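You operate a simulated robot arm through the tools that you are given. There is no shell and no other tool. Be economical: measure what you need, move in short steps, check, and stop when the job is done.

Carry out the task below with a simulated robot arm. There is one attempt and no reset: what you move stays moved.

JOB
Take the white eraser from the bench top and leave it on the top of the framing table. Then take the teal tin marked "tape" from the bench top and leave it on top of the beige tape roll. Then put one of the clear jars from the long table on top of the blue carton. The order counts. Set down upright: teal tin, clear jar.

The check looks at the end state, three seconds after you hand in, the way a careful person would. Anything else that was tipped, shoved, dropped, spilled or broken makes it a failure.

ROBOT AND FRAMES
A 7-joint arm with a vacuum gripper on a trunk, on a base that drives. Base frame: it is fixed to the floor where the robot stands at the start and does not move with it; the origin is under the middle of the robot, x ahead of it, y to its left, z up. Lengths are in mm, angles in rad, forces in N, time in s.
With the tool pointing down near the work surface it reaches from about 100 to 620 mm from the robot's upright axis, wherever it stands. Its first joint turns from -1.204 to 3.002 rad. Places, roughly: beige tape roll (8x8x4 cm) [700, 800, 900]; blue carton [-3750, 0, 750]; clear jar [-2000, 250, 750]; top of the framing table [-1200, 200, 800]; white eraser (6x3x3 cm) [500, -100, 900]. Payload 1.06 kg.
Tool frame: the origin (TCP) lies in the middle of the cups' lips, and z points out of the cups. The gripper has 1 cup of 24 mm across, covering 24 by 24 mm (tool x, y); the bellows give 8 mm. With the vacuum on, a cup seals on a smooth face that it is pressed against (1 to 4 N); it does not hold porous or soft things. The pull reaches 23 N.
Orientation is that of the tool frame in the base frame, as a unit quaternion [x, y, z, w]. With the cups facing straight down, the tool's x points along the base's -x, its y along +y and its z along -z.

CONTROLS
- The arm moves only by the tool drive_tool. Its argument "series" is a list of rows, each an object of numbers (a shift or turn left out is 0, a gripper value left out holds the last): "ax", "ay", "az": the turn, a rotation vector about the tool's x, y, z in units of 5 degrees (1.0 is 5 degrees); "x", "y", "z": the shift along the tool's x, y, z in units of 30 mm (1.0 is 30 mm); "vac": the vacuum: 1 switches it on, -1 off. In form: [{"ax": .., "ay": .., "az": .., "x": .., "y": .., "z": .., "vac": ..}, ...]. A call has 1 to 10 rows; each row shifts and turns the commanded pose from where the row before left it, along the tool's axes as they then stand. A call with a number of a shift or a turn outside -1 to 1 is refused whole. A row lasts 0.2 s, in which the tool goes at most 50 mm and 0.15 rad; a call with a longer step from one row to the next is refused whole, and so is a gripper value outside its range. Where a pose cannot be reached the arm comes as near as it can. A force on the tool above 40 N (or 10 N above the force at the start of the call, whichever is more), or a blocked arm, ends the call early, and 0.2 s more pass. The pull builds up within a second once a cup has sealed. Time passes only in rows, and 0.2 s behind the last, so rows that do not move give it time. It gives the time, the measured TCP pose, the force on the tool (base axes) and the pull of the vacuum at its end, in the units of the frame above (readings bear some noise), with the torque about the TCP (base axes, N m) and any sound that the robot's microphone picked up, and new pictures: "show" is both (left out), scene, wrist or none.
- Cameras (640 x 400 px; columns grow to the right, rows downward): "scene" is now at [173.7, 39.8, 1215.6]; the picture's right is [0.44, -0.90, 0.00], its down [-0.24, -0.12, -0.96] and it looks along [0.87, 0.42, -0.27] (base axes); focal length 214 px, centre (320, 200). "wrist" rides on the gripper at [78, 19, -96] in the tool frame; the picture's right is [-0.23, 0.97, 0.00], its down [-0.71, -0.17, -0.68] and it looks along [-0.67, -0.16, 0.73] (tool axes); focal length 243 px, centre (320, 200). There is no depth. A picture from a camera that has moved, and an enlarged one, comes with that camera's place and axes in the base frame and with its lens.
- raise_lower(by): slides the trunk up (or, below 0, down) by that many mm; the arm and the scene camera ride with it, the base frame stays. It gives what a move gives, with no picture.
- drive_base(legs): drives the robot by 1 to 6 legs, each [ahead, left, turn to the left] in mm, mm and rad, along the robot's own axes; the way and the turn of a leg run together, so that a leg with both is an arc; at most 1500 mm and 3.142 rad a leg. The arm and the cameras ride along, it lands a little off, and it stops where it bumps. It gives what a move gives, and a new picture of the scene camera.
- pan_tilt(pan, tilt): turns the head with the scene camera to pan (to the left, within 1.396 rad either way) and tilt (down, from -0.506 to 1.204), counted from straight ahead of the robot. It gives what a move gives, and a new picture of the scene camera.
- inspect(camera, box): a new picture of the part [left, top, right, bottom] of that camera's present view, enlarged. The clock stands still meanwhile.
- hand_in(): hands the job in; it is judged then, once.

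Go step by step. Nothing tells you exact positions but the pictures and the camera data: compare them with the known pose of the tool, close in by small moves and look again before you grip or let go. The budget is 165 turns and 260 pictures, counting those below and the enlarged ones. Unless the task says otherwise, let go and move clear before handing in, and close with one line.

The tools are called after "Call:" by a JSON object that holds its "api" and its "payload". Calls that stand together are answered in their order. drive_tool: Moves the arm, as the interface text tells. Its arguments: {"type":"object","properties":{"series":{"type":"array","items":{"type":"object","properties":{"ax":{"type":"number"},"ay":{"type":"number"},"az":{"type":"number"},"x":{"type":"number"},"y":{"type":"number"},"z":{"type":"number"},"vac":{"type":"number"}}}},"show":{"type":"string","enum":["both","scene","wrist","none"]}},"required":["series"]} The other tools are called the same way: raise_lower (by) slides the trunk up or down; drive_base (legs) drives the base; pan_tilt (pan, tilt) turns the head that bears the scene camera; inspect (camera, box) takes an enlarged picture of a part of a camera's view; hand_in () hands the job in.

At the start:

```text
clock: 0.0
position: [313.3, 127.7, 1138.0]
tool_rot: [0.0, 1.0, 0.0, 0.0]
wrist_force: [0.9, 0.1, -0.1]
wrist_torque: [-0.01, 0.01, -0.01]
pull: 0.1
trunk travel left (down, up): [-350.0, 142.0]
robot x, y, heading: [0.9, 0.7, 0.003]
head pan, tilt: [0.45, 0.274]
```

scene: 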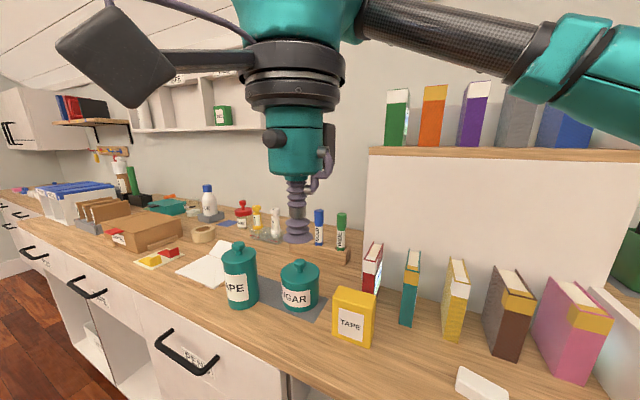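
wrist: 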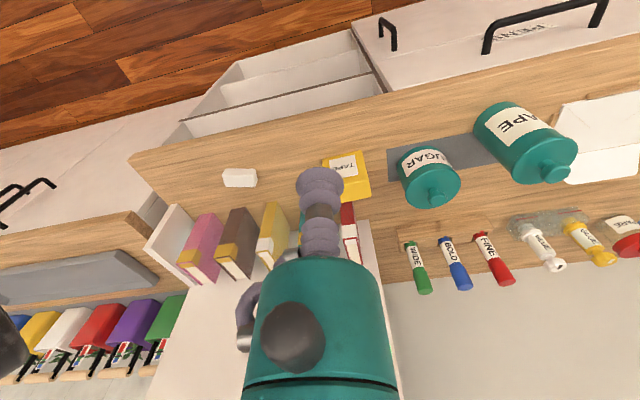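

The eraser is at about [490, -76, 860] by triangulating the two views, and the tall teal tin marked TAPE is to the left. I'll move above the eraser first, staying high.

Call:
{"api": "drive_tool", "payload": {"series": [{"x": -0.85, "y": -1}, {"x": -0.85, "y": -1}, {"x": -0.85, "y": -1}, {"x": -0.85, "y": -1}, {"x": -0.85, "y": -1}, {"x": -0.85, "y": -1}, {"x": -0.5, "y": -0.8}, {"z": 1}, {"z": 1}, {"z": 1}]}}

```text
clock: 2.2
position: [480.1, -76.7, 1048.5]
tool_rot: [0.0, 1.0, 0.0, 0.001]
wrist_force: [-0.1, 0.1, 0.4]
wrist_torque: [-0.02, 0.0, 0.0]
pull: 0.0
trunk travel left (down, up): [-350.0, 142.0]
robot x, y, heading: [2.0, 0.5, -0.002]
head pan, tilt: [0.45, 0.274]
camera scene: at [173.9, 39.8, 1215.6], right [0.44, -0.9, 0.0], down [-0.24, -0.12, -0.96], along [0.87, 0.42, -0.27], focal length 214 px, centre (320, 200)
camera wrist: at [401.9, -57.8, 1143.5], right [0.23, 0.97, 0.0], down [0.71, -0.17, 0.69], along [0.67, -0.16, -0.73], focal length 243 px, centre (320, 200)
```

scene: 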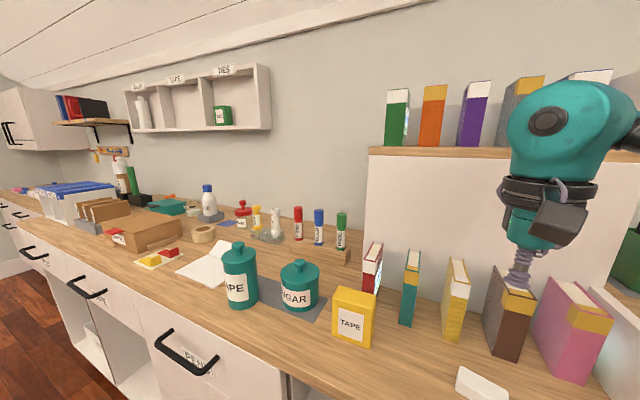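
wrist: 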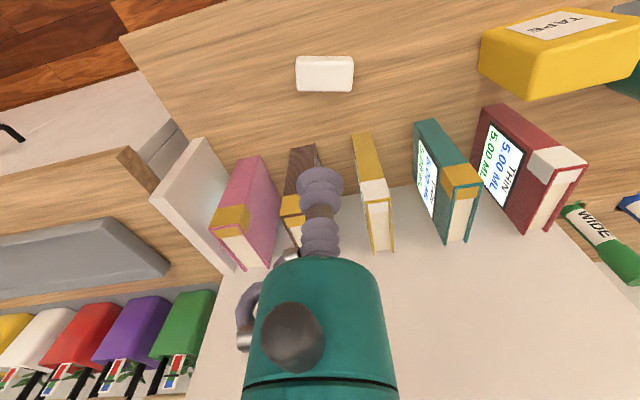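

The eraser's top is now estimated at about [473, -70, 875], long side along y. I'll shift slightly and descend to about z = 930.

Call:
{"api": "drive_tool", "payload": {"series": [{"x": 0.25, "y": 0.2, "z": 0.9}, {"z": 1}, {"z": 1}, {"z": 1}]}}

```text
clock: 3.2
position: [473.9, -71.2, 931.3]
tool_rot: [0.001, 1.0, 0.0, 0.001]
wrist_force: [0.6, 0.3, 0.9]
wrist_torque: [0.0, 0.01, 0.02]
pull: 0.1
trunk travel left (down, up): [-350.0, 142.0]
robot x, y, heading: [-0.3, 1.7, -0.003]
head pan, tilt: [0.45, 0.274]
camera scene: at [173.8, 39.8, 1215.6], right [0.44, -0.9, 0.0], down [-0.24, -0.12, -0.96], along [0.87, 0.42, -0.27], focal length 214 px, centre (320, 200)
camera wrist: at [395.4, -52.6, 1026.2], right [0.24, 0.97, 0.0], down [0.71, -0.17, 0.69], along [0.67, -0.16, -0.73], focal length 243 px, centre (320, 200)
```

scene: 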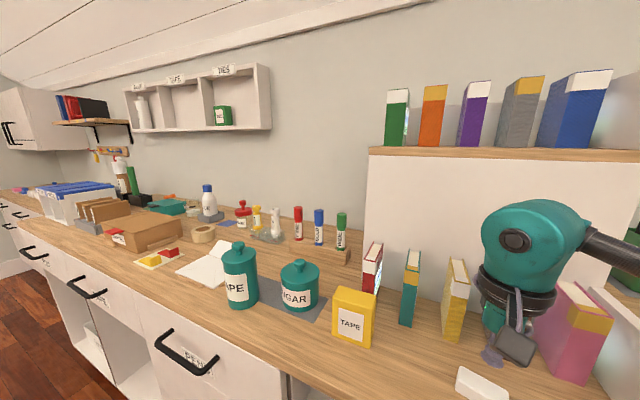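
wrist: 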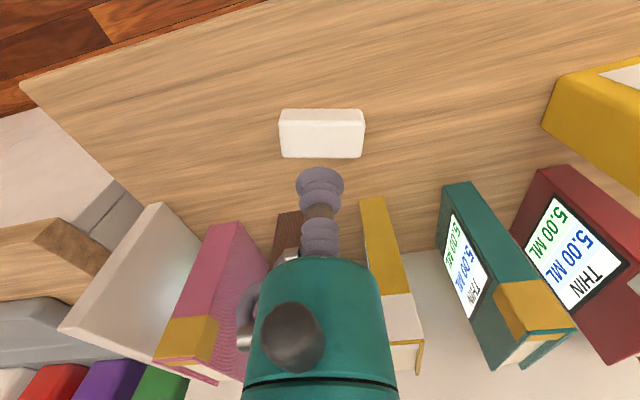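

The eraser's top centre reads as about [480, -72, 872]. I'll move x by +6 mm and lower to about 890 to check.

Call:
{"api": "drive_tool", "payload": {"series": [{"x": -0.2, "z": 0.7}, {"z": 0.6}, {}]}}

Call:
{"api": "inspect", "payload": {"camera": "scene", "box": [400, 300, 560, 400]}}

```text
clock: 4.0
position: [479.3, -69.8, 892.6]
tool_rot: [0.0, 1.0, 0.0, 0.001]
wrist_force: [0.2, -0.3, -0.6]
wrist_torque: [-0.04, -0.02, -0.01]
pull: 0.2
trunk travel left (down, up): [-350.0, 142.0]
robot x, y, heading: [-2.2, 1.8, 0.0]
head pan, tilt: [0.45, 0.274]
camera scene: at [173.7, 39.9, 1215.6], right [0.44, -0.9, 0.0], down [-0.24, -0.12, -0.96], along [0.87, 0.42, -0.27], focal length 214 px, centre (320, 200)
camera wrist: at [402.6, -51.9, 987.5], right [0.23, 0.97, 0.0], down [0.71, -0.17, 0.69], along [0.67, -0.16, -0.73], focal length 243 px, centre (320, 200)
```

scene: 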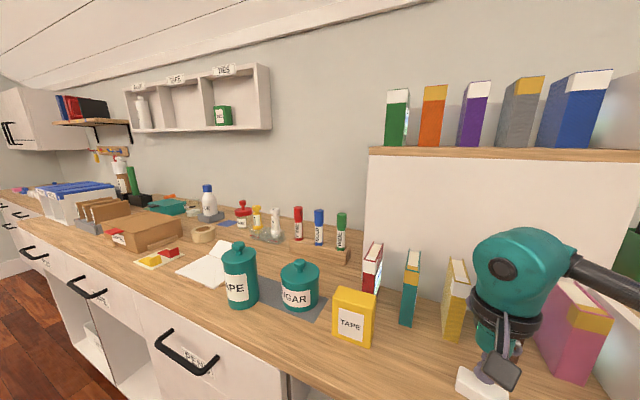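
wrist: 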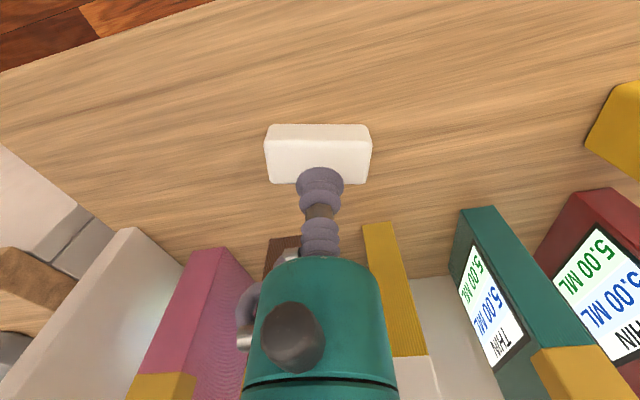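

```text
4.00 times, centred on (480, 350) of scene
camera zoom: at [173.7, 39.9, 1215.6], right [0.44, -0.9, 0.0], down [-0.24, -0.12, -0.96], along [0.87, 0.42, -0.27], focal length 858 px, centre (-320, -400)
```

zoom: 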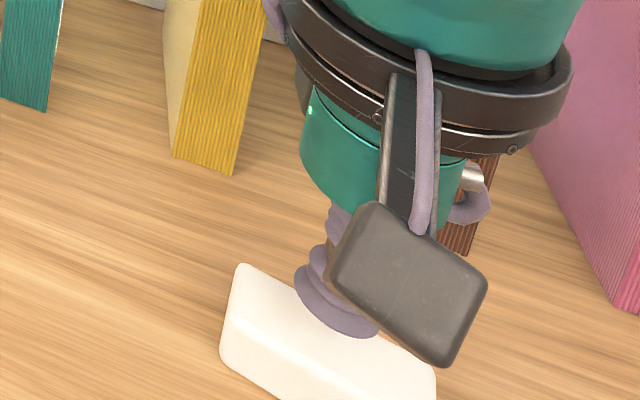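

The cup is lined up over the eraser's top face (~z 873). I'll switch the vacuum on and lower gently to contact.

Call:
{"api": "drive_tool", "payload": {"series": [{"z": 0.5, "vac": 1}, {"z": 0.15}, {}, {}], "show": "none"}}

```text
clock: 5.0
position: [479.9, -71.7, 872.9]
tool_rot: [0.0, 1.0, 0.0, 0.001]
wrist_force: [4.0, -3.2, 10.9]
wrist_torque: [-0.03, -0.03, 0.0]
pull: 22.9
trunk travel left (down, up): [-350.0, 142.0]
robot x, y, heading: [0.1, -1.9, -0.002]
head pan, tilt: [0.45, 0.274]
```

It sealed with a pull of 22.9 N. I'll lift it straight up.

Call:
{"api": "drive_tool", "payload": {"series": [{"z": -0.2}, {"z": -0.5}, {"z": -1}, {"z": -1}, {"z": -1}, {"z": -1}, {"z": -1}, {"z": -1}, {"x": 1, "z": -1}, {"x": 1, "z": -1}], "show": "wrist"}}

Call:
{"api": "pan_tilt", "payload": {"pan": 1.39, "tilt": 0.5}}

Call:
{"api": "pan_tilt", "payload": {"pan": -1.39, "tilt": 0.5}}

```text
clock: 7.2
position: [418.0, -68.3, 1135.0]
tool_rot: [0.001, 1.0, 0.0, 0.0]
wrist_force: [0.0, 1.2, 0.0]
wrist_torque: [0.0, 0.0, 0.0]
pull: 22.7
trunk travel left (down, up): [-350.0, 142.0]
robot x, y, heading: [-3.6, -2.5, -0.004]
head pan, tilt: [0.45, 0.274]
camera wrist: at [340.5, -50.3, 1229.3], right [0.24, 0.97, 0.0], down [0.71, -0.17, 0.69], along [0.67, -0.16, -0.73], focal length 243 px, centre (320, 200)
```

wrist: 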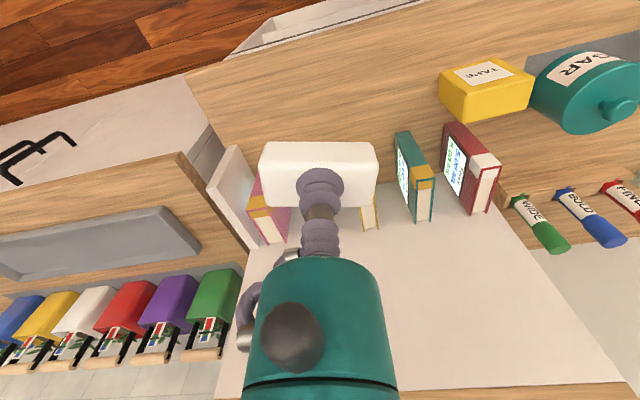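

```text
clock: 8.4
position: [419.7, -67.4, 1134.8]
tool_rot: [0.0, 1.0, 0.001, 0.001]
wrist_force: [0.3, -0.2, 0.5]
wrist_torque: [0.0, 0.0, 0.01]
pull: 22.7
trunk travel left (down, up): [-350.0, 142.0]
robot x, y, heading: [-1.3, 2.0, 0.003]
head pan, tilt: [1.389, 0.499]
camera scene: at [106.1, 88.7, 1194.7], right [0.98, -0.18, 0.0], down [-0.09, -0.47, -0.88], along [0.16, 0.86, -0.48], focal length 214 px, centre (320, 200)
```

scene: 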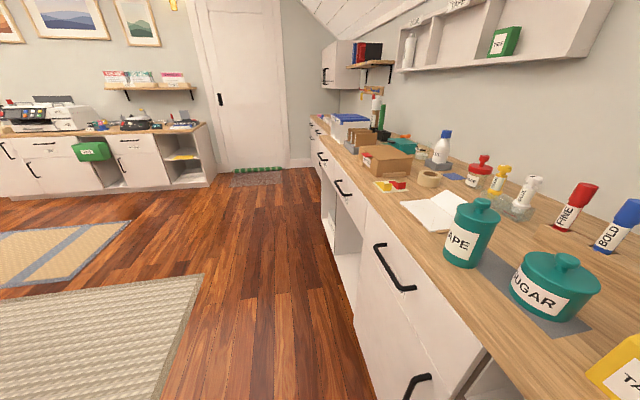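

```text
clock: 10.9
position: [418.5, -69.4, 1134.1]
tool_rot: [0.0, 1.0, 0.0, 0.001]
wrist_force: [-0.2, 0.5, 0.0]
wrist_torque: [-0.02, -0.02, 0.06]
pull: 22.7
trunk travel left (down, up): [-350.0, 142.0]
robot x, y, heading: [0.6, 4.0, 0.003]
head pan, tilt: [-1.389, 0.499]
camera scene: at [106.1, -90.3, 1194.7], right [-0.98, -0.18, 0.0], down [-0.09, 0.47, -0.88], along [0.16, -0.86, -0.48], focal length 214 px, centre (320, 200)
```

scene: 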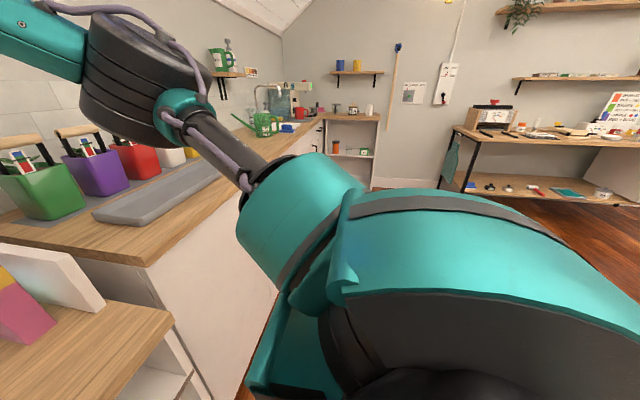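

The eraser is held firmly. I'll pull the arm in, back off a little, and turn left to see the room behind.

Call:
{"api": "drive_tool", "payload": {"series": [{"x": 1, "z": -0.5}, {"x": 1, "z": -0.5}, {"x": 1, "y": 0.5}, {"x": 0.5, "y": 1}], "show": "none"}}

Call:
{"api": "pan_tilt", "payload": {"pan": 0.6, "tilt": 0.5}}

Call:
{"api": "drive_base", "payload": {"legs": [[-300, 0, 0], [0, 0, 1.57]]}}

```text
clock: 11.9
position: [312.5, -24.8, 1163.2]
tool_rot: [0.0, 1.0, 0.0, 0.002]
wrist_force: [0.0, -0.4, 0.3]
wrist_torque: [0.0, 0.03, -0.01]
pull: 22.8
trunk travel left (down, up): [-350.0, 142.0]
robot x, y, heading: [-1.2, -0.4, -0.002]
head pan, tilt: [-1.389, 0.499]
```

```text
clock: 13.8
position: [315.2, -24.8, 1163.8]
tool_rot: [0.007, 1.0, -0.001, 0.001]
wrist_force: [37.8, 56.3, 4.3]
wrist_torque: [-6.65, 4.92, -5.7]
pull: 22.6
trunk travel left (down, up): [-350.0, 142.0]
robot x, y, heading: [-1.2, 1.5, -0.001]
head pan, tilt: [0.6, 0.499]
camera scene: at [167.4, -47.8, 1194.2], right [-0.52, -0.86, 0.0], down [-0.41, 0.25, -0.88], along [0.75, -0.45, -0.48], focal length 214 px, centre (320, 200)
```

scene: 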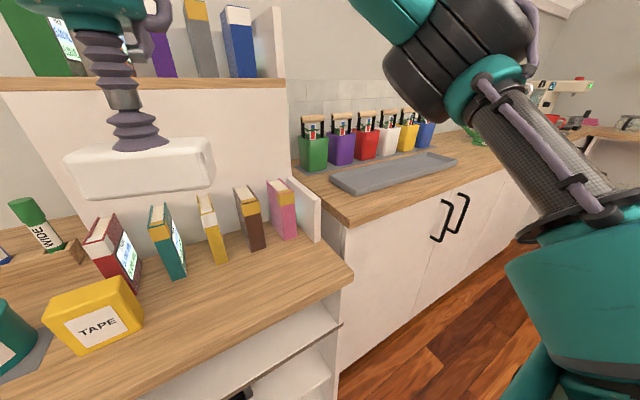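

```text
clock: 19.7
position: [-281.6, 314.8, 1163.7]
tool_rot: [-0.706, 0.708, 0.001, 0.001]
wrist_force: [-58.1, 36.6, 3.0]
wrist_torque: [-4.64, -6.73, -5.74]
pull: 22.8
trunk travel left (down, up): [-350.0, 142.0]
robot x, y, heading: [-302.0, 0.7, 1.581]
head pan, tilt: [0.6, 0.499]
camera scene: at [-257.0, 167.8, 1194.4], right [0.86, -0.51, 0.0], down [-0.24, -0.41, -0.88], along [0.44, 0.76, -0.48], focal length 214 px, centre (320, 200)
```

scene: 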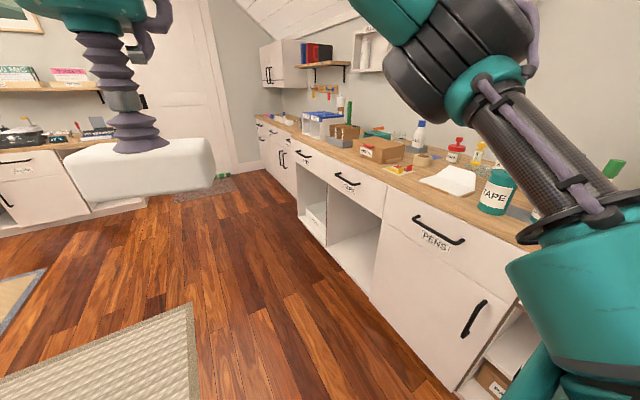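

The head bumped against the arm while panning. I'll release that by panning back, then swing the arm to the robot's left before going on.

Call:
{"api": "pan_tilt", "payload": {"pan": -0.9, "tilt": 0.5}}

Call:
{"api": "drive_tool", "payload": {"series": [{"x": -1}, {"x": -1}, {"x": -1}, {"x": -0.5, "y": -1}, {"y": -1}, {"y": -1}, {"y": -1}], "show": "both"}}

```text
clock: 21.3
position: [-279.4, 314.5, 1164.0]
tool_rot: [-0.706, 0.708, 0.001, 0.001]
wrist_force: [0.2, -0.2, -0.6]
wrist_torque: [0.02, 0.03, 0.0]
pull: 23.1
trunk travel left (down, up): [-350.0, 142.0]
robot x, y, heading: [-303.1, 0.8, 1.585]
head pan, tilt: [-0.901, 0.499]
camera scene: at [-232.4, 146.7, 1194.7], right [0.63, -0.78, 0.0], down [-0.37, -0.3, -0.88], along [0.68, 0.55, -0.48], focal length 214 px, centre (320, 200)
```

scene: 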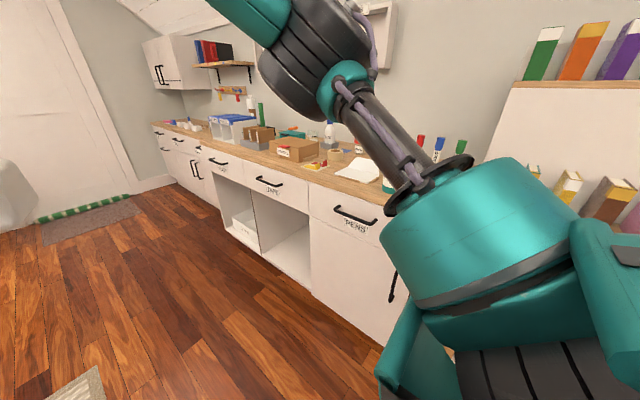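

```text
clock: 22.9
position: [-158.1, 419.8, 1165.0]
tool_rot: [-0.706, 0.709, 0.002, 0.002]
wrist_force: [-0.4, 0.0, 0.2]
wrist_torque: [-0.04, -0.03, 0.03]
pull: 23.0
trunk travel left (down, up): [-350.0, 142.0]
robot x, y, heading: [-300.7, -0.9, 1.581]
head pan, tilt: [-0.901, 0.499]
camera scene: at [-232.0, 146.5, 1194.7], right [0.63, -0.78, 0.0], down [-0.37, -0.3, -0.88], along [0.68, 0.55, -0.48], focal length 214 px, centre (320, 200)
camera wrist: at [-176.7, 341.1, 1259.3], right [-0.97, 0.24, 0.0], down [0.17, 0.71, 0.69], along [0.16, 0.67, -0.73], focal length 243 px, centre (320, 200)
```

scene: 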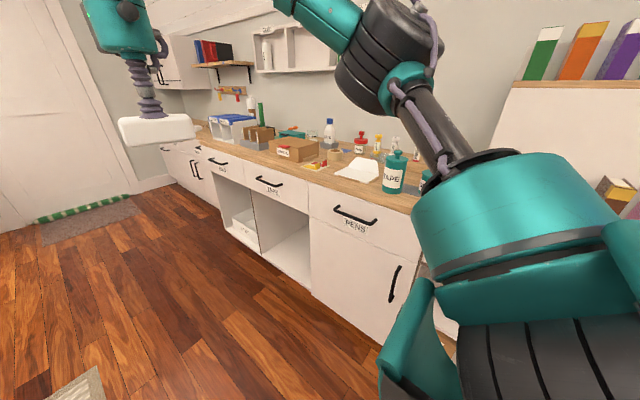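
wrist: 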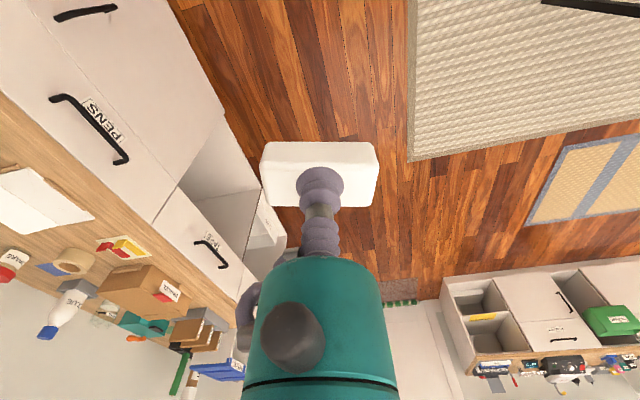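

The arm is now further out, so the head should pan freely. I'll turn the head left and then the robot to face away from the bench.

Call:
{"api": "pan_tilt", "payload": {"pan": 0.9, "tilt": 0.4}}

Call:
{"api": "drive_base", "payload": {"legs": [[0, 0, 1.56]]}}

```text
clock: 24.7
position: [-159.0, 419.2, 1164.6]
tool_rot: [-0.706, 0.709, 0.002, 0.001]
wrist_force: [-0.7, 0.8, -0.9]
wrist_torque: [-0.01, 0.04, 0.0]
pull: 22.9
trunk travel left (down, up): [-350.0, 142.0]
robot x, y, heading: [-298.8, 0.2, 1.577]
head pan, tilt: [0.901, 0.4]
camera scene: at [-376.3, 146.3, 1203.8], right [0.61, 0.79, 0.0], down [0.31, -0.24, -0.92], along [-0.73, 0.57, -0.39], focal length 214 px, centre (320, 200)
```

scene: 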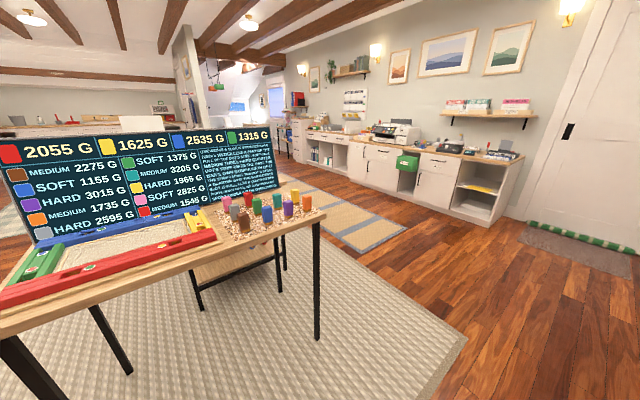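

```text
clock: 28.9
position: [-720.7, 141.2, 1163.2]
tool_rot: [1.0, -0.001, -0.003, 0.0]
wrist_force: [-0.3, -0.5, 0.1]
wrist_torque: [0.0, 0.03, 0.01]
pull: 23.2
trunk travel left (down, up): [-350.0, 142.0]
robot x, y, heading: [-302.8, 3.7, -3.128]
head pan, tilt: [0.901, 0.4]
camera scene: at [-449.1, -75.5, 1203.8], right [-0.79, 0.61, 0.0], down [0.24, 0.31, -0.92], along [-0.56, -0.73, -0.39], focal length 214 px, centre (320, 200)
```

scene: 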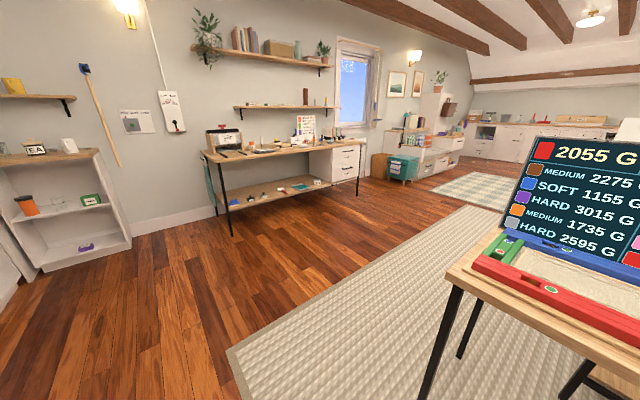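

The framing table with the sign is ahead. I'll point the head forward and look for a free patch on its top.

Call:
{"api": "pan_tilt", "payload": {"pan": -0.1, "tilt": 0.5}}

```text
clock: 30.2
position: [-722.7, 140.5, 1163.7]
tool_rot: [1.0, 0.0, -0.001, 0.0]
wrist_force: [-0.4, 1.4, -0.5]
wrist_torque: [-0.04, -0.01, -0.01]
pull: 22.9
trunk travel left (down, up): [-350.0, 142.0]
robot x, y, heading: [-304.3, 0.6, -3.135]
head pan, tilt: [-0.099, 0.499]
camera scene: at [-483.2, 5.6, 1194.7], right [0.08, 1.0, 0.0], down [0.48, -0.04, -0.88], along [-0.87, 0.07, -0.48], focal length 214 px, centre (320, 200)
```

scene: 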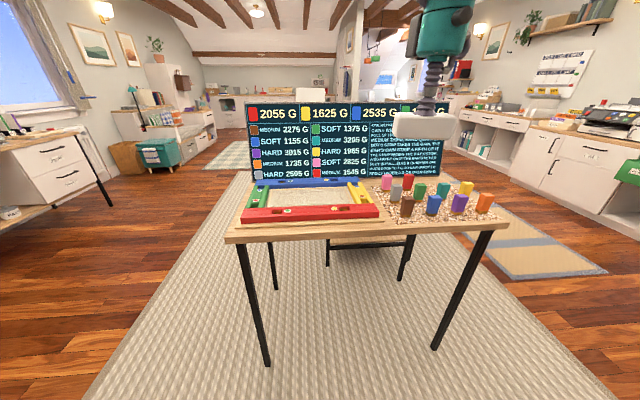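

The table top is mostly taken up by the frame and the pebbled mat. I'll enlarge the view to choose a clear strip near the front edge.

Call:
{"api": "inspect", "payload": {"camera": "scene", "box": [210, 150, 530, 250]}}

```text
2.00 times, centred on (370, 200) of scene
camera zoom: at [-483.2, 5.6, 1194.7], right [0.08, 1.0, 0.0], down [0.48, -0.04, -0.88], along [-0.87, 0.07, -0.48], focal length 429 px, centre (220, 200)
```

zoom: 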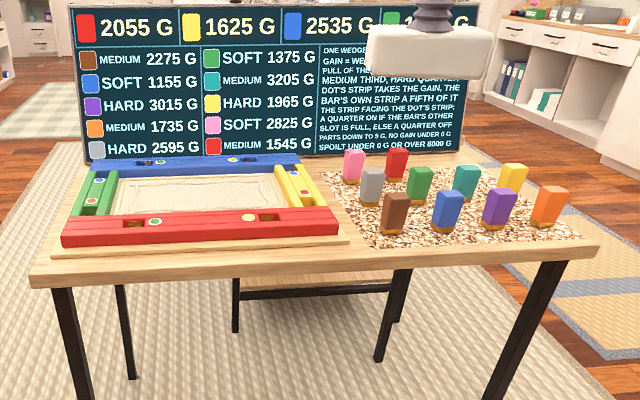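

There is a free strip along the front edge near y ≈ 175. I'll drive 220 mm nearer and look with both cameras.

Call:
{"api": "drive_base", "payload": {"legs": [[220, 0, 0]]}}

Call:
{"api": "drive_tool", "payload": {"series": [{"z": 0.5}, {}], "show": "wrist"}}

Call:
{"api": "inspect", "payload": {"camera": "scene", "box": [200, 170, 520, 370]}}

```text
clock: 31.9
position: [-941.8, 140.7, 1164.9]
tool_rot: [1.0, -0.002, -0.001, -0.001]
wrist_force: [0.6, -0.1, -0.9]
wrist_torque: [-0.01, -0.04, 0.02]
pull: 22.9
trunk travel left (down, up): [-350.0, 142.0]
robot x, y, heading: [-524.5, -2.4, -3.136]
head pan, tilt: [-0.099, 0.499]
camera scene: at [-703.9, 3.9, 1194.6], right [0.09, 1.0, 0.0], down [0.48, -0.04, -0.88], along [-0.87, 0.08, -0.48], focal length 214 px, centre (320, 200)
```

scene: 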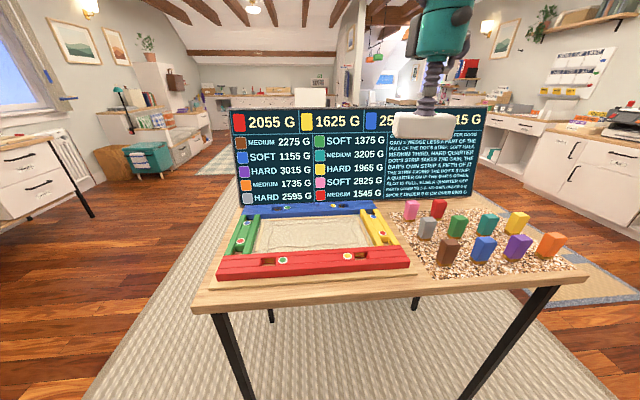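

```text
clock: 32.5
position: [-941.4, 140.5, 1148.5]
tool_rot: [1.0, -0.003, -0.002, 0.001]
wrist_force: [-0.2, 0.0, 0.4]
wrist_torque: [-0.01, -0.03, -0.01]
pull: 23.0
trunk travel left (down, up): [-350.0, 142.0]
robot x, y, heading: [-521.3, -3.1, -3.129]
head pan, tilt: [-0.099, 0.499]
camera wrist: at [-862.9, 121.6, 1244.6], right [-0.24, -0.97, 0.0], down [-0.7, 0.17, 0.69], along [-0.67, 0.16, -0.73], focal length 243 px, centre (320, 200)
```

wrist: 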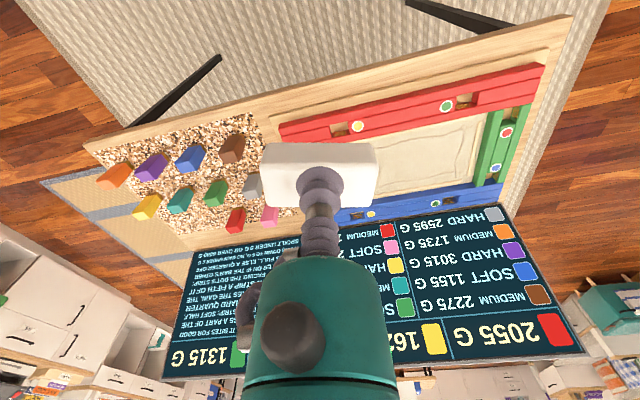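

```text
2.00 times, centred on (360, 270) of scene
camera zoom: at [-703.3, 3.8, 1194.7], right [0.09, 1.0, 0.0], down [0.48, -0.04, -0.88], along [-0.87, 0.08, -0.48], focal length 429 px, centre (240, 60)
```

zoom: 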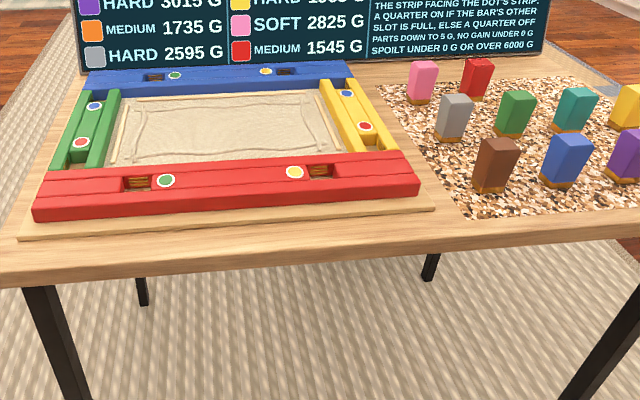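

Table top is at about z 804, its front edge at x ≈ -988 and the tray edge at x ≈ -1031. That leaves a 43 mm strip for the 30 mm wide eraser, centred near [-1008, 230]. I'll move above it and look closer.

Call:
{"api": "drive_tool", "payload": {"series": [{"x": -0.75, "y": -1, "z": 1}, {"x": -0.75, "y": -1, "z": 1}, {"x": -0.7, "y": -1, "z": 1}, {"z": 1}, {"z": 1}, {"z": 1}, {"z": 1}, {"z": 0.5}, {}]}}

Call:
{"api": "inspect", "payload": {"camera": "scene", "box": [360, 180, 520, 280]}}

```text
clock: 34.5
position: [-1009.1, 229.4, 924.1]
tool_rot: [1.0, -0.003, -0.001, 0.0]
wrist_force: [-0.6, 0.4, 0.0]
wrist_torque: [0.01, 0.02, -0.02]
pull: 22.5
trunk travel left (down, up): [-350.0, 142.0]
robot x, y, heading: [-523.9, -2.1, -3.132]
head pan, tilt: [-0.099, 0.499]
camera scene: at [-703.3, 3.9, 1194.7], right [0.09, 1.0, 0.0], down [0.48, -0.04, -0.88], along [-0.87, 0.08, -0.48], focal length 214 px, centre (320, 200)
camera wrist: at [-930.2, 210.4, 1019.5], right [-0.24, -0.97, 0.0], down [-0.71, 0.17, 0.69], along [-0.67, 0.16, -0.73], focal length 243 px, centre (320, 200)
```

scene: 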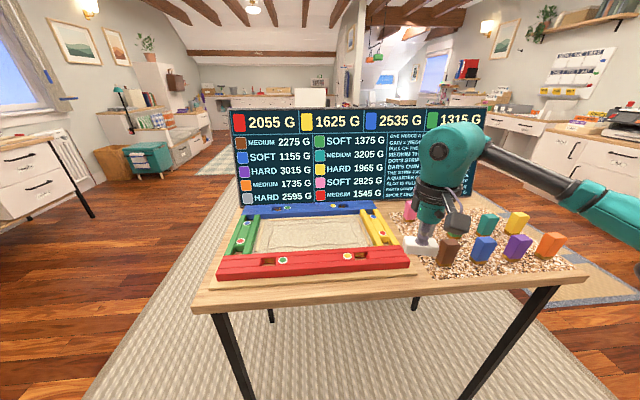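
wrist: 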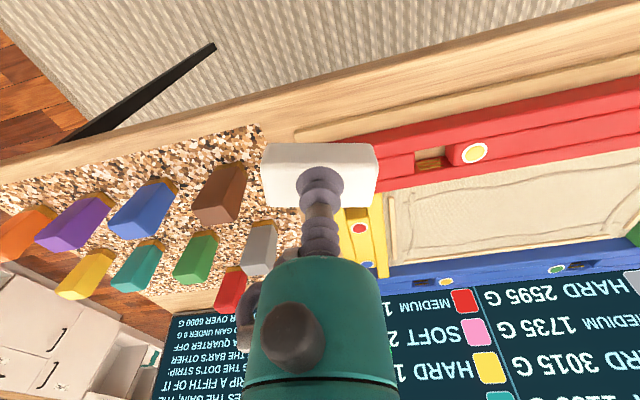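

```text
4.00 times, centred on (440, 230) of scene
camera zoom: at [-703.3, 3.9, 1194.7], right [0.09, 1.0, 0.0], down [0.48, -0.04, -0.88], along [-0.87, 0.08, -0.48], focal length 858 px, centre (-160, 80)
```

zoom: 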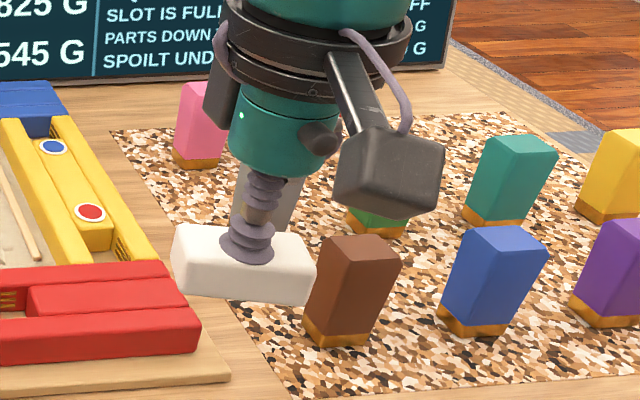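

I need the exact strip edges, so I'll enlarge the wrist view.

Call:
{"api": "inspect", "payload": {"camera": "wrist", "box": [220, 60, 420, 185]}}

```text
3.20 times, centred on (320, 122) of wrist
camera zoom: at [-930.2, 210.4, 1019.5], right [-0.24, -0.97, 0.0], down [-0.71, 0.17, 0.69], along [-0.67, 0.16, -0.73], focal length 776 px, centre (320, 448)
```

zoom: 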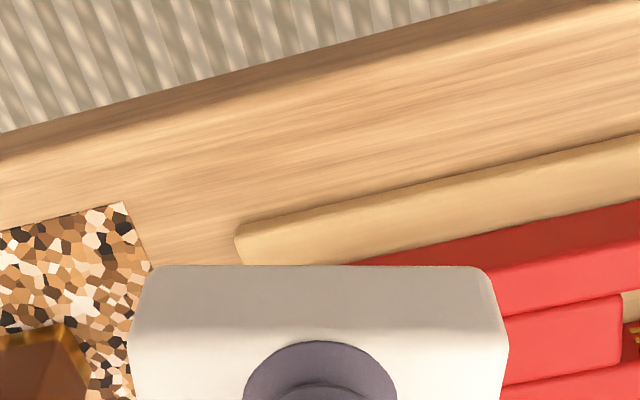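

The eraser is about 13.5° off square to the table, so I'll turn the tool to align it. I'll also shift to [-1013, 240], the middle of the free strip.

Call:
{"api": "drive_tool", "payload": {"series": [{"x": -0.13, "y": -0.35}, {"az": -0.9}, {"az": -0.9}, {"az": -0.9}, {"z": 1}, {"z": 0.6}, {}]}}

Call:
{"api": "inspect", "payload": {"camera": "wrist", "box": [220, 60, 420, 185]}}

Call:
{"api": "inspect", "payload": {"camera": "scene", "box": [360, 200, 520, 300]}}

```text
clock: 36.1
position: [-1012.3, 241.0, 875.7]
tool_rot: [0.993, 0.115, -0.001, -0.001]
wrist_force: [0.1, -0.3, -0.4]
wrist_torque: [0.04, -0.02, -0.03]
pull: 22.5
trunk travel left (down, up): [-350.0, 142.0]
robot x, y, heading: [-521.2, -2.6, -3.134]
head pan, tilt: [-0.099, 0.499]
camera scene: at [-703.4, 3.8, 1194.7], right [0.09, 1.0, 0.0], down [0.48, -0.04, -0.88], along [-0.87, 0.08, -0.48], focal length 214 px, centre (320, 200)
camera wrist: at [-930.9, 240.8, 970.9], right [-0.01, -1.0, 0.0], down [-0.73, 0.0, 0.69], along [-0.69, 0.0, -0.73], focal length 243 px, centre (320, 200)
```

scene: 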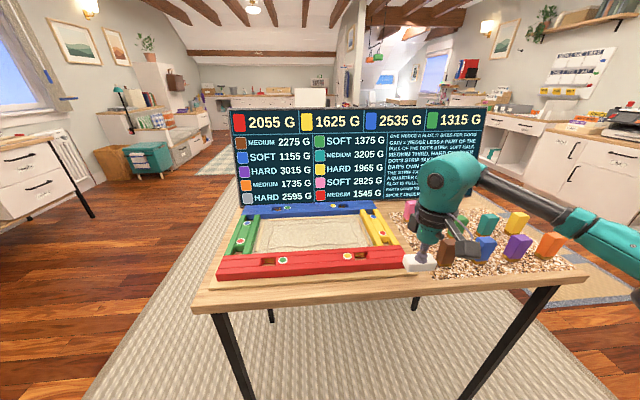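
wrist: 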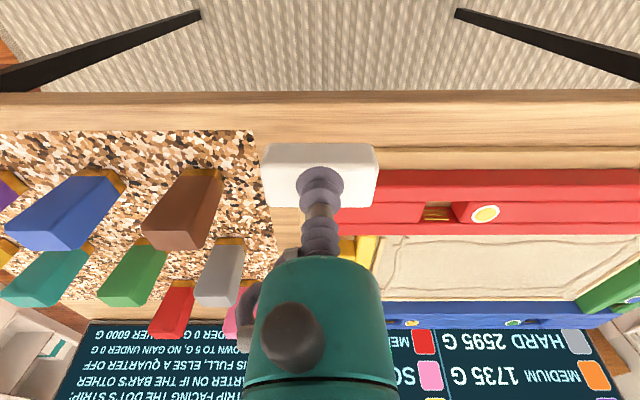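

```text
3.20 times, centred on (320, 122) of wrist
camera zoom: at [-930.9, 240.8, 970.9], right [-0.01, -1.0, 0.0], down [-0.73, 0.0, 0.69], along [-0.69, 0.0, -0.73], focal length 776 px, centre (320, 448)
```

zoom: 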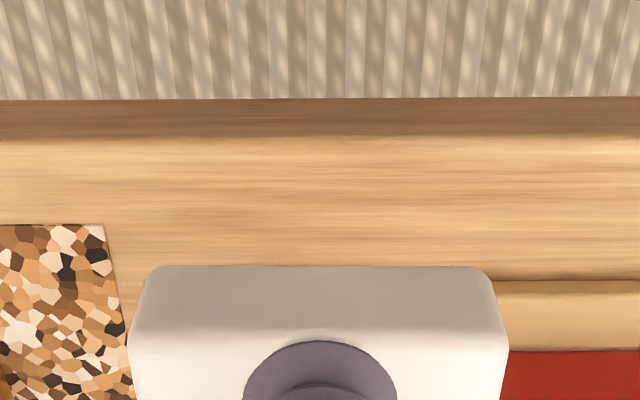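

```text
4.00 times, centred on (440, 250) of scene
camera zoom: at [-703.4, 3.8, 1194.7], right [0.09, 1.0, 0.0], down [0.48, -0.04, -0.88], along [-0.87, 0.08, -0.48], focal length 858 px, centre (-160, 0)
```

zoom: 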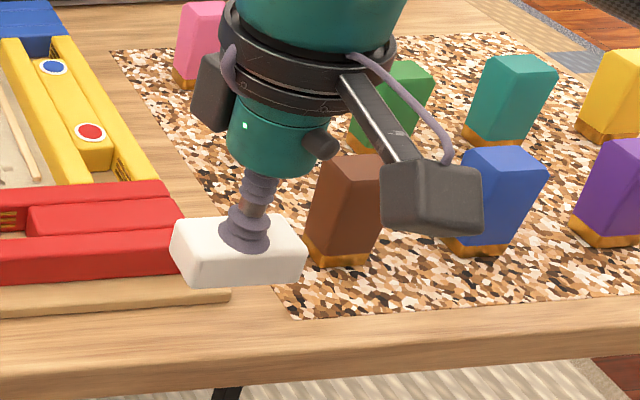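

Now square and centred over the strip (free x from -996 to -1032). I'll lower it close to the surface.

Call:
{"api": "drive_tool", "payload": {"series": [{"x": -0.06, "z": 0.6}, {"z": 0.5}, {}], "show": "wrist"}}

Call:
{"api": "inspect", "payload": {"camera": "scene", "box": [360, 200, 520, 300]}}

```text
clock: 36.9
position: [-1013.6, 242.6, 843.5]
tool_rot: [0.993, 0.114, -0.001, -0.001]
wrist_force: [0.0, -0.2, -0.1]
wrist_torque: [0.01, 0.01, 0.0]
pull: 23.0
trunk travel left (down, up): [-350.0, 142.0]
robot x, y, heading: [-519.7, -4.5, -3.126]
head pan, tilt: [-0.099, 0.499]
camera wrist: at [-932.7, 241.0, 937.6], right [-0.01, -1.0, 0.0], down [-0.73, 0.0, 0.69], along [-0.69, 0.0, -0.73], focal length 243 px, centre (320, 200)
```

wrist: 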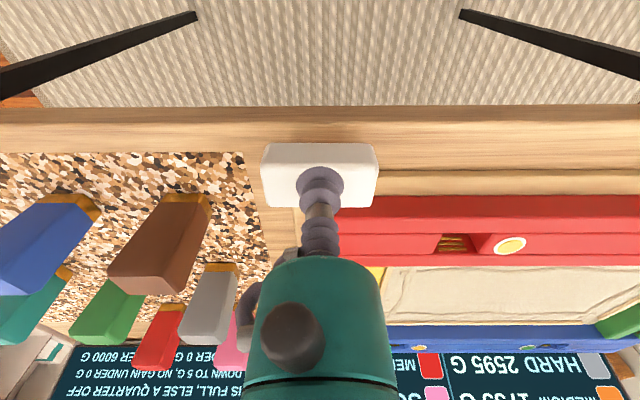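

```text
4.00 times, centred on (440, 250) of scene
camera zoom: at [-703.4, 3.9, 1194.7], right [0.09, 1.0, 0.0], down [0.48, -0.04, -0.88], along [-0.87, 0.08, -0.48], focal length 858 px, centre (-160, 0)
```

zoom: 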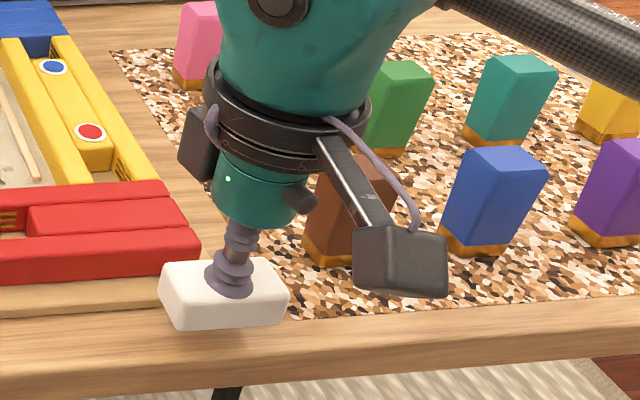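

Still just above the surface. I'll lower in small steps and watch the force.

Call:
{"api": "drive_tool", "payload": {"series": [{"z": 0.1}, {"z": 0.1}, {"z": 0.05}, {}], "show": "wrist"}}

```text
clock: 37.9
position: [-1013.7, 242.6, 836.9]
tool_rot: [0.993, 0.116, -0.001, 0.0]
wrist_force: [0.3, 0.1, -0.4]
wrist_torque: [-0.04, 0.0, 0.02]
pull: 23.2
trunk travel left (down, up): [-350.0, 142.0]
robot x, y, heading: [-522.3, -1.5, -3.127]
head pan, tilt: [-0.099, 0.499]
camera wrist: at [-932.6, 241.2, 930.8], right [-0.01, -1.0, 0.0], down [-0.73, 0.0, 0.69], along [-0.69, 0.0, -0.73], focal length 243 px, centre (320, 200)
```

wrist: 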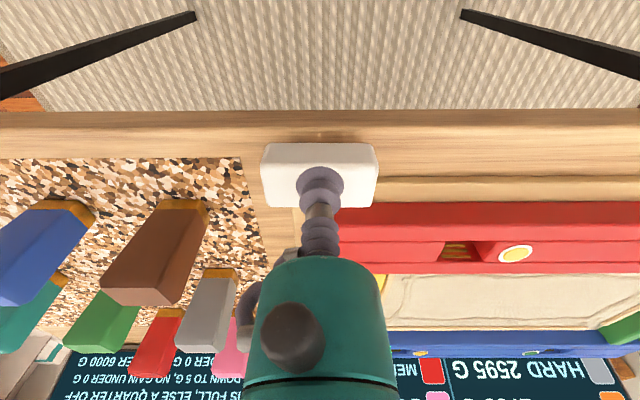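

Call:
{"api": "drive_tool", "payload": {"series": [{"z": 0.1}, {"z": 0.1}, {}], "show": "none"}}

Call:
{"api": "inspect", "payload": {"camera": "wrist", "box": [220, 90, 420, 215]}}

```text
clock: 38.7
position: [-1014.6, 240.1, 829.1]
tool_rot: [0.993, 0.115, -0.001, -0.001]
wrist_force: [-0.6, -0.3, -0.1]
wrist_torque: [-0.02, 0.0, 0.01]
pull: 22.9
trunk travel left (down, up): [-350.0, 142.0]
robot x, y, heading: [-522.1, -1.9, -3.134]
head pan, tilt: [-0.099, 0.499]
```

```text
3.20 times, centred on (320, 152) of wrist
camera zoom: at [-932.9, 240.9, 924.5], right [-0.01, -1.0, 0.0], down [-0.73, 0.0, 0.69], along [-0.69, 0.0, -0.73], focal length 776 px, centre (320, 352)
```

zoom: 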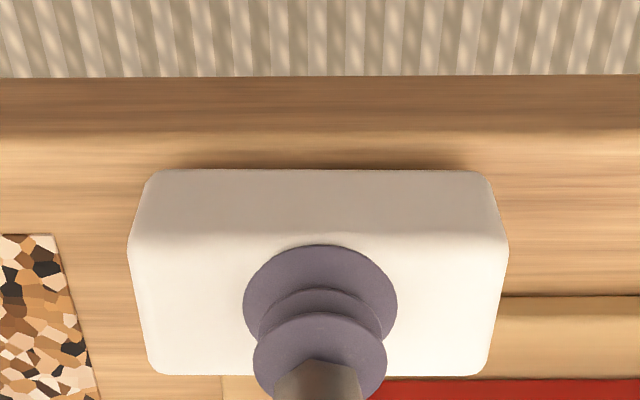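

Clearances look fine (about 3 mm to both the tray and the edge). I'll continue down until contact.

Call:
{"api": "drive_tool", "payload": {"series": [{"z": 0.07}, {"z": 0.07}, {}], "show": "none"}}

```text
clock: 39.5
position: [-1013.5, 242.6, 826.2]
tool_rot: [0.993, 0.115, -0.001, -0.001]
wrist_force: [-0.4, 0.8, -1.1]
wrist_torque: [0.0, 0.03, 0.0]
pull: 23.0
trunk travel left (down, up): [-350.0, 142.0]
robot x, y, heading: [-523.4, -0.8, -3.132]
head pan, tilt: [-0.099, 0.499]
```

Call:
{"api": "drive_tool", "payload": {"series": [{"z": 0.07}, {"z": 0.05}, {}], "show": "none"}}

Call:
{"api": "inspect", "payload": {"camera": "wrist", "box": [220, 90, 420, 215]}}

```text
clock: 40.3
position: [-1015.6, 241.1, 823.9]
tool_rot: [0.993, 0.114, -0.003, -0.001]
wrist_force: [-2.5, 2.7, 13.4]
wrist_torque: [0.01, -0.02, -0.04]
pull: 23.0
trunk travel left (down, up): [-350.0, 142.0]
robot x, y, heading: [-520.2, -2.1, -3.132]
head pan, tilt: [-0.099, 0.499]
```

```text
3.20 times, centred on (320, 152) of wrist
camera zoom: at [-932.2, 240.8, 918.1], right [-0.01, -1.0, 0.0], down [-0.72, 0.01, 0.69], along [-0.69, 0.01, -0.72], focal length 776 px, centre (320, 352)
```

zoom: 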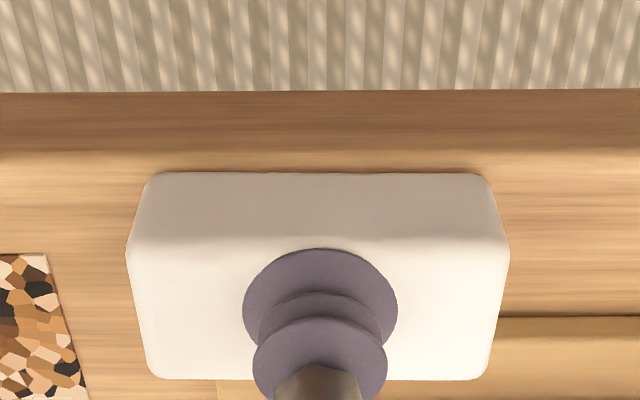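

It has touched down flat on the table. I'll switch off the vacuum, wait for the pull to go, and rise slowly.

Call:
{"api": "drive_tool", "payload": {"series": [{"vac": -1, "z": -0.05}, {}, {}, {}, {}], "show": "none"}}

Call:
{"api": "drive_tool", "payload": {"series": [{"z": -0.3}, {"z": -1}, {"z": -1}, {"z": -1}, {"z": -1}, {"z": -1}, {"z": -1}, {"z": -1}, {"z": -1}]}}

Call:
{"api": "inspect", "payload": {"camera": "scene", "box": [360, 200, 520, 300]}}

```text
clock: 41.5
position: [-1014.1, 241.5, 824.5]
tool_rot: [0.993, 0.115, -0.002, 0.0]
wrist_force: [-0.3, -0.4, 1.5]
wrist_torque: [-0.02, -0.01, 0.02]
pull: 0.2
trunk travel left (down, up): [-350.0, 142.0]
robot x, y, heading: [-518.0, -1.3, -3.132]
head pan, tilt: [-0.099, 0.499]
```

```text
clock: 43.5
position: [-1013.1, 241.0, 1073.2]
tool_rot: [0.993, 0.115, -0.001, -0.001]
wrist_force: [-0.8, 1.6, -0.5]
wrist_torque: [-0.05, 0.02, 0.01]
pull: 0.0
trunk travel left (down, up): [-350.0, 142.0]
robot x, y, heading: [-520.5, -1.4, -3.126]
head pan, tilt: [-0.099, 0.499]
camera scene: at [-703.1, 3.7, 1194.7], right [0.09, 1.0, 0.0], down [0.48, -0.04, -0.88], along [-0.87, 0.08, -0.48], focal length 214 px, centre (320, 200)
camera wrist: at [-930.8, 241.1, 1168.2], right [-0.01, -1.0, 0.0], down [-0.73, 0.01, 0.69], along [-0.69, 0.01, -0.73], focal length 243 px, centre (320, 200)
```

scene: 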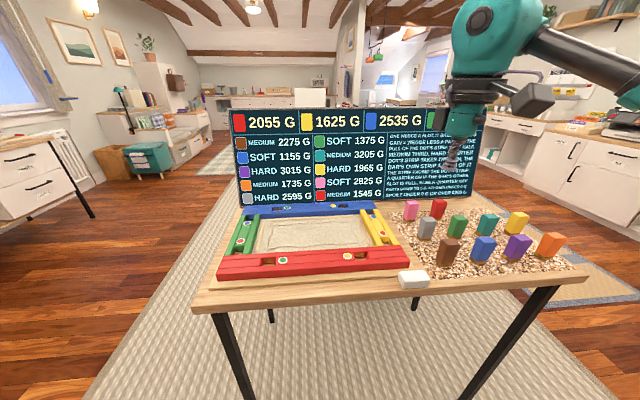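
wrist: 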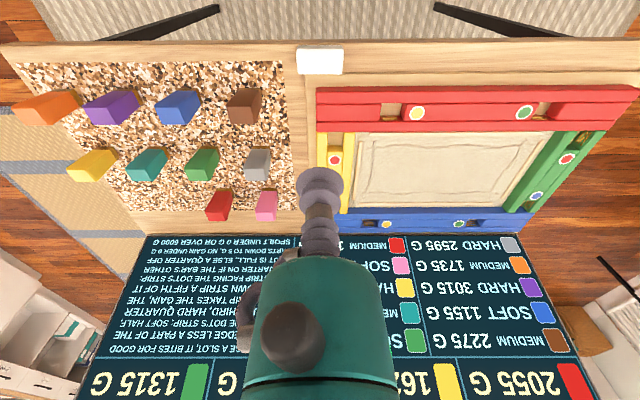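

```text
4.00 times, centred on (440, 250) of scene
camera zoom: at [-703.1, 3.7, 1194.7], right [0.09, 1.0, 0.0], down [0.48, -0.04, -0.88], along [-0.87, 0.08, -0.48], focal length 858 px, centre (-160, 0)
```

zoom: 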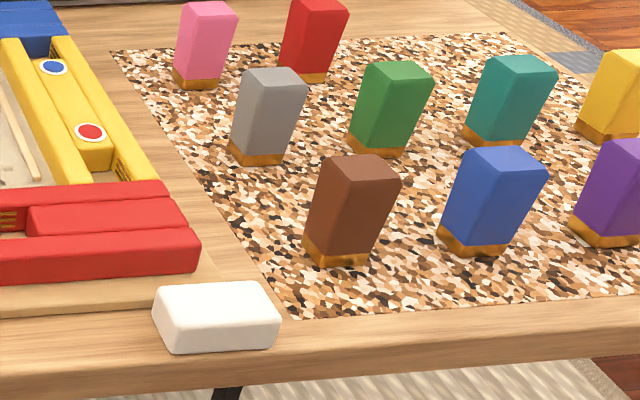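

The eraser lies flat on the framing table, with nothing disturbed. Now I'll raise and retract the arm, back up, and turn to the bench for the TAPE tin.

Call:
{"api": "drive_tool", "payload": {"series": [{"z": -1}, {"z": -1}, {"x": 1, "z": -1}, {"x": 1, "az": 0.9}, {"x": 1, "az": 0.9}, {"y": 1, "az": 0.9}, {"y": 1}, {"y": 1}, {"y": 0.5}], "show": "none"}}

Call:
{"api": "drive_base", "payload": {"legs": [[-220, 0, 0], [0, 0, -1.57], [450, 0, 0], [0, 0, -1.57]]}}

```text
clock: 45.5
position: [-926.1, 149.9, 1154.1]
tool_rot: [1.0, -0.004, -0.001, -0.001]
wrist_force: [-0.6, -0.5, 0.8]
wrist_torque: [0.02, -0.05, 0.01]
pull: 0.0
out of reach, approached as far as the arm can: row 5
trunk travel left (down, up): [-350.0, 142.0]
robot x, y, heading: [-524.0, -6.2, -3.129]
head pan, tilt: [-0.099, 0.499]
```

```text
clock: 57.2
position: [96.4, 294.0, 1154.2]
tool_rot: [0.008, 1.0, 0.0, 0.002]
wrist_force: [0.1, 0.6, 0.2]
wrist_torque: [-0.02, -0.02, -0.02]
pull: 0.1
trunk travel left (down, up): [-350.0, 142.0]
robot x, y, heading: [-304.6, 452.6, 0.0]
head pan, tilt: [-0.099, 0.499]
camera scene: at [-124.8, 443.7, 1194.7], right [-0.1, -0.99, 0.0], down [-0.48, 0.05, -0.88], along [0.87, -0.09, -0.48], focal length 214 px, centre (320, 200)
```

scene: 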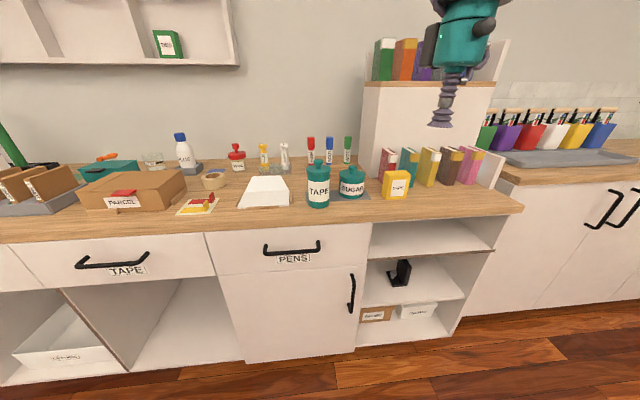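

The TAPE tin stands at about [465, 382], the tape roll at about [640, 760]. I'll drive forward 330 mm to bring the tin within reach.

Call:
{"api": "drive_base", "payload": {"legs": [[330, 0, 0]]}}

Call:
{"api": "drive_tool", "payload": {"series": [{}], "show": "wrist"}}

```text
clock: 59.4
position: [431.4, 293.3, 1155.2]
tool_rot: [0.01, 1.0, 0.0, 0.003]
wrist_force: [-0.3, -0.1, 0.9]
wrist_torque: [-0.01, 0.02, 0.01]
pull: 0.1
trunk travel left (down, up): [-350.0, 142.0]
robot x, y, heading: [29.4, 451.0, -0.002]
head pan, tilt: [-0.099, 0.499]
camera scene: at [209.3, 442.0, 1194.6], right [-0.1, -0.99, 0.0], down [-0.48, 0.05, -0.88], along [0.87, -0.09, -0.48], focal length 214 px, centre (320, 200)
```

scene: 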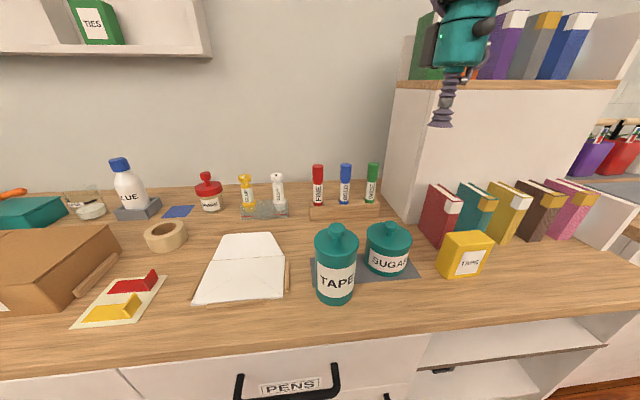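

```text
clock: 59.8
position: [430.7, 293.2, 1154.0]
tool_rot: [0.009, 1.0, 0.0, 0.002]
wrist_force: [0.4, 0.2, 0.1]
wrist_torque: [0.0, 0.0, 0.01]
pull: 0.0
trunk travel left (down, up): [-350.0, 142.0]
robot x, y, heading: [28.8, 456.0, -0.006]
head pan, tilt: [-0.099, 0.499]
camera wrist: at [353.4, 313.7, 1249.6], right [0.25, 0.97, 0.0], down [0.7, -0.18, 0.69], along [0.66, -0.17, -0.73], focal length 243 px, centre (320, 200)
```

wrist: 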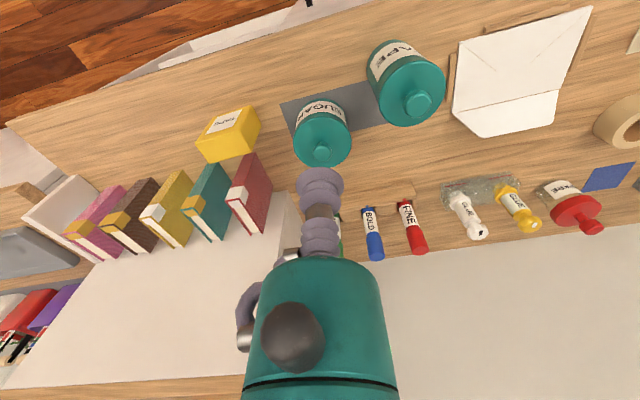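

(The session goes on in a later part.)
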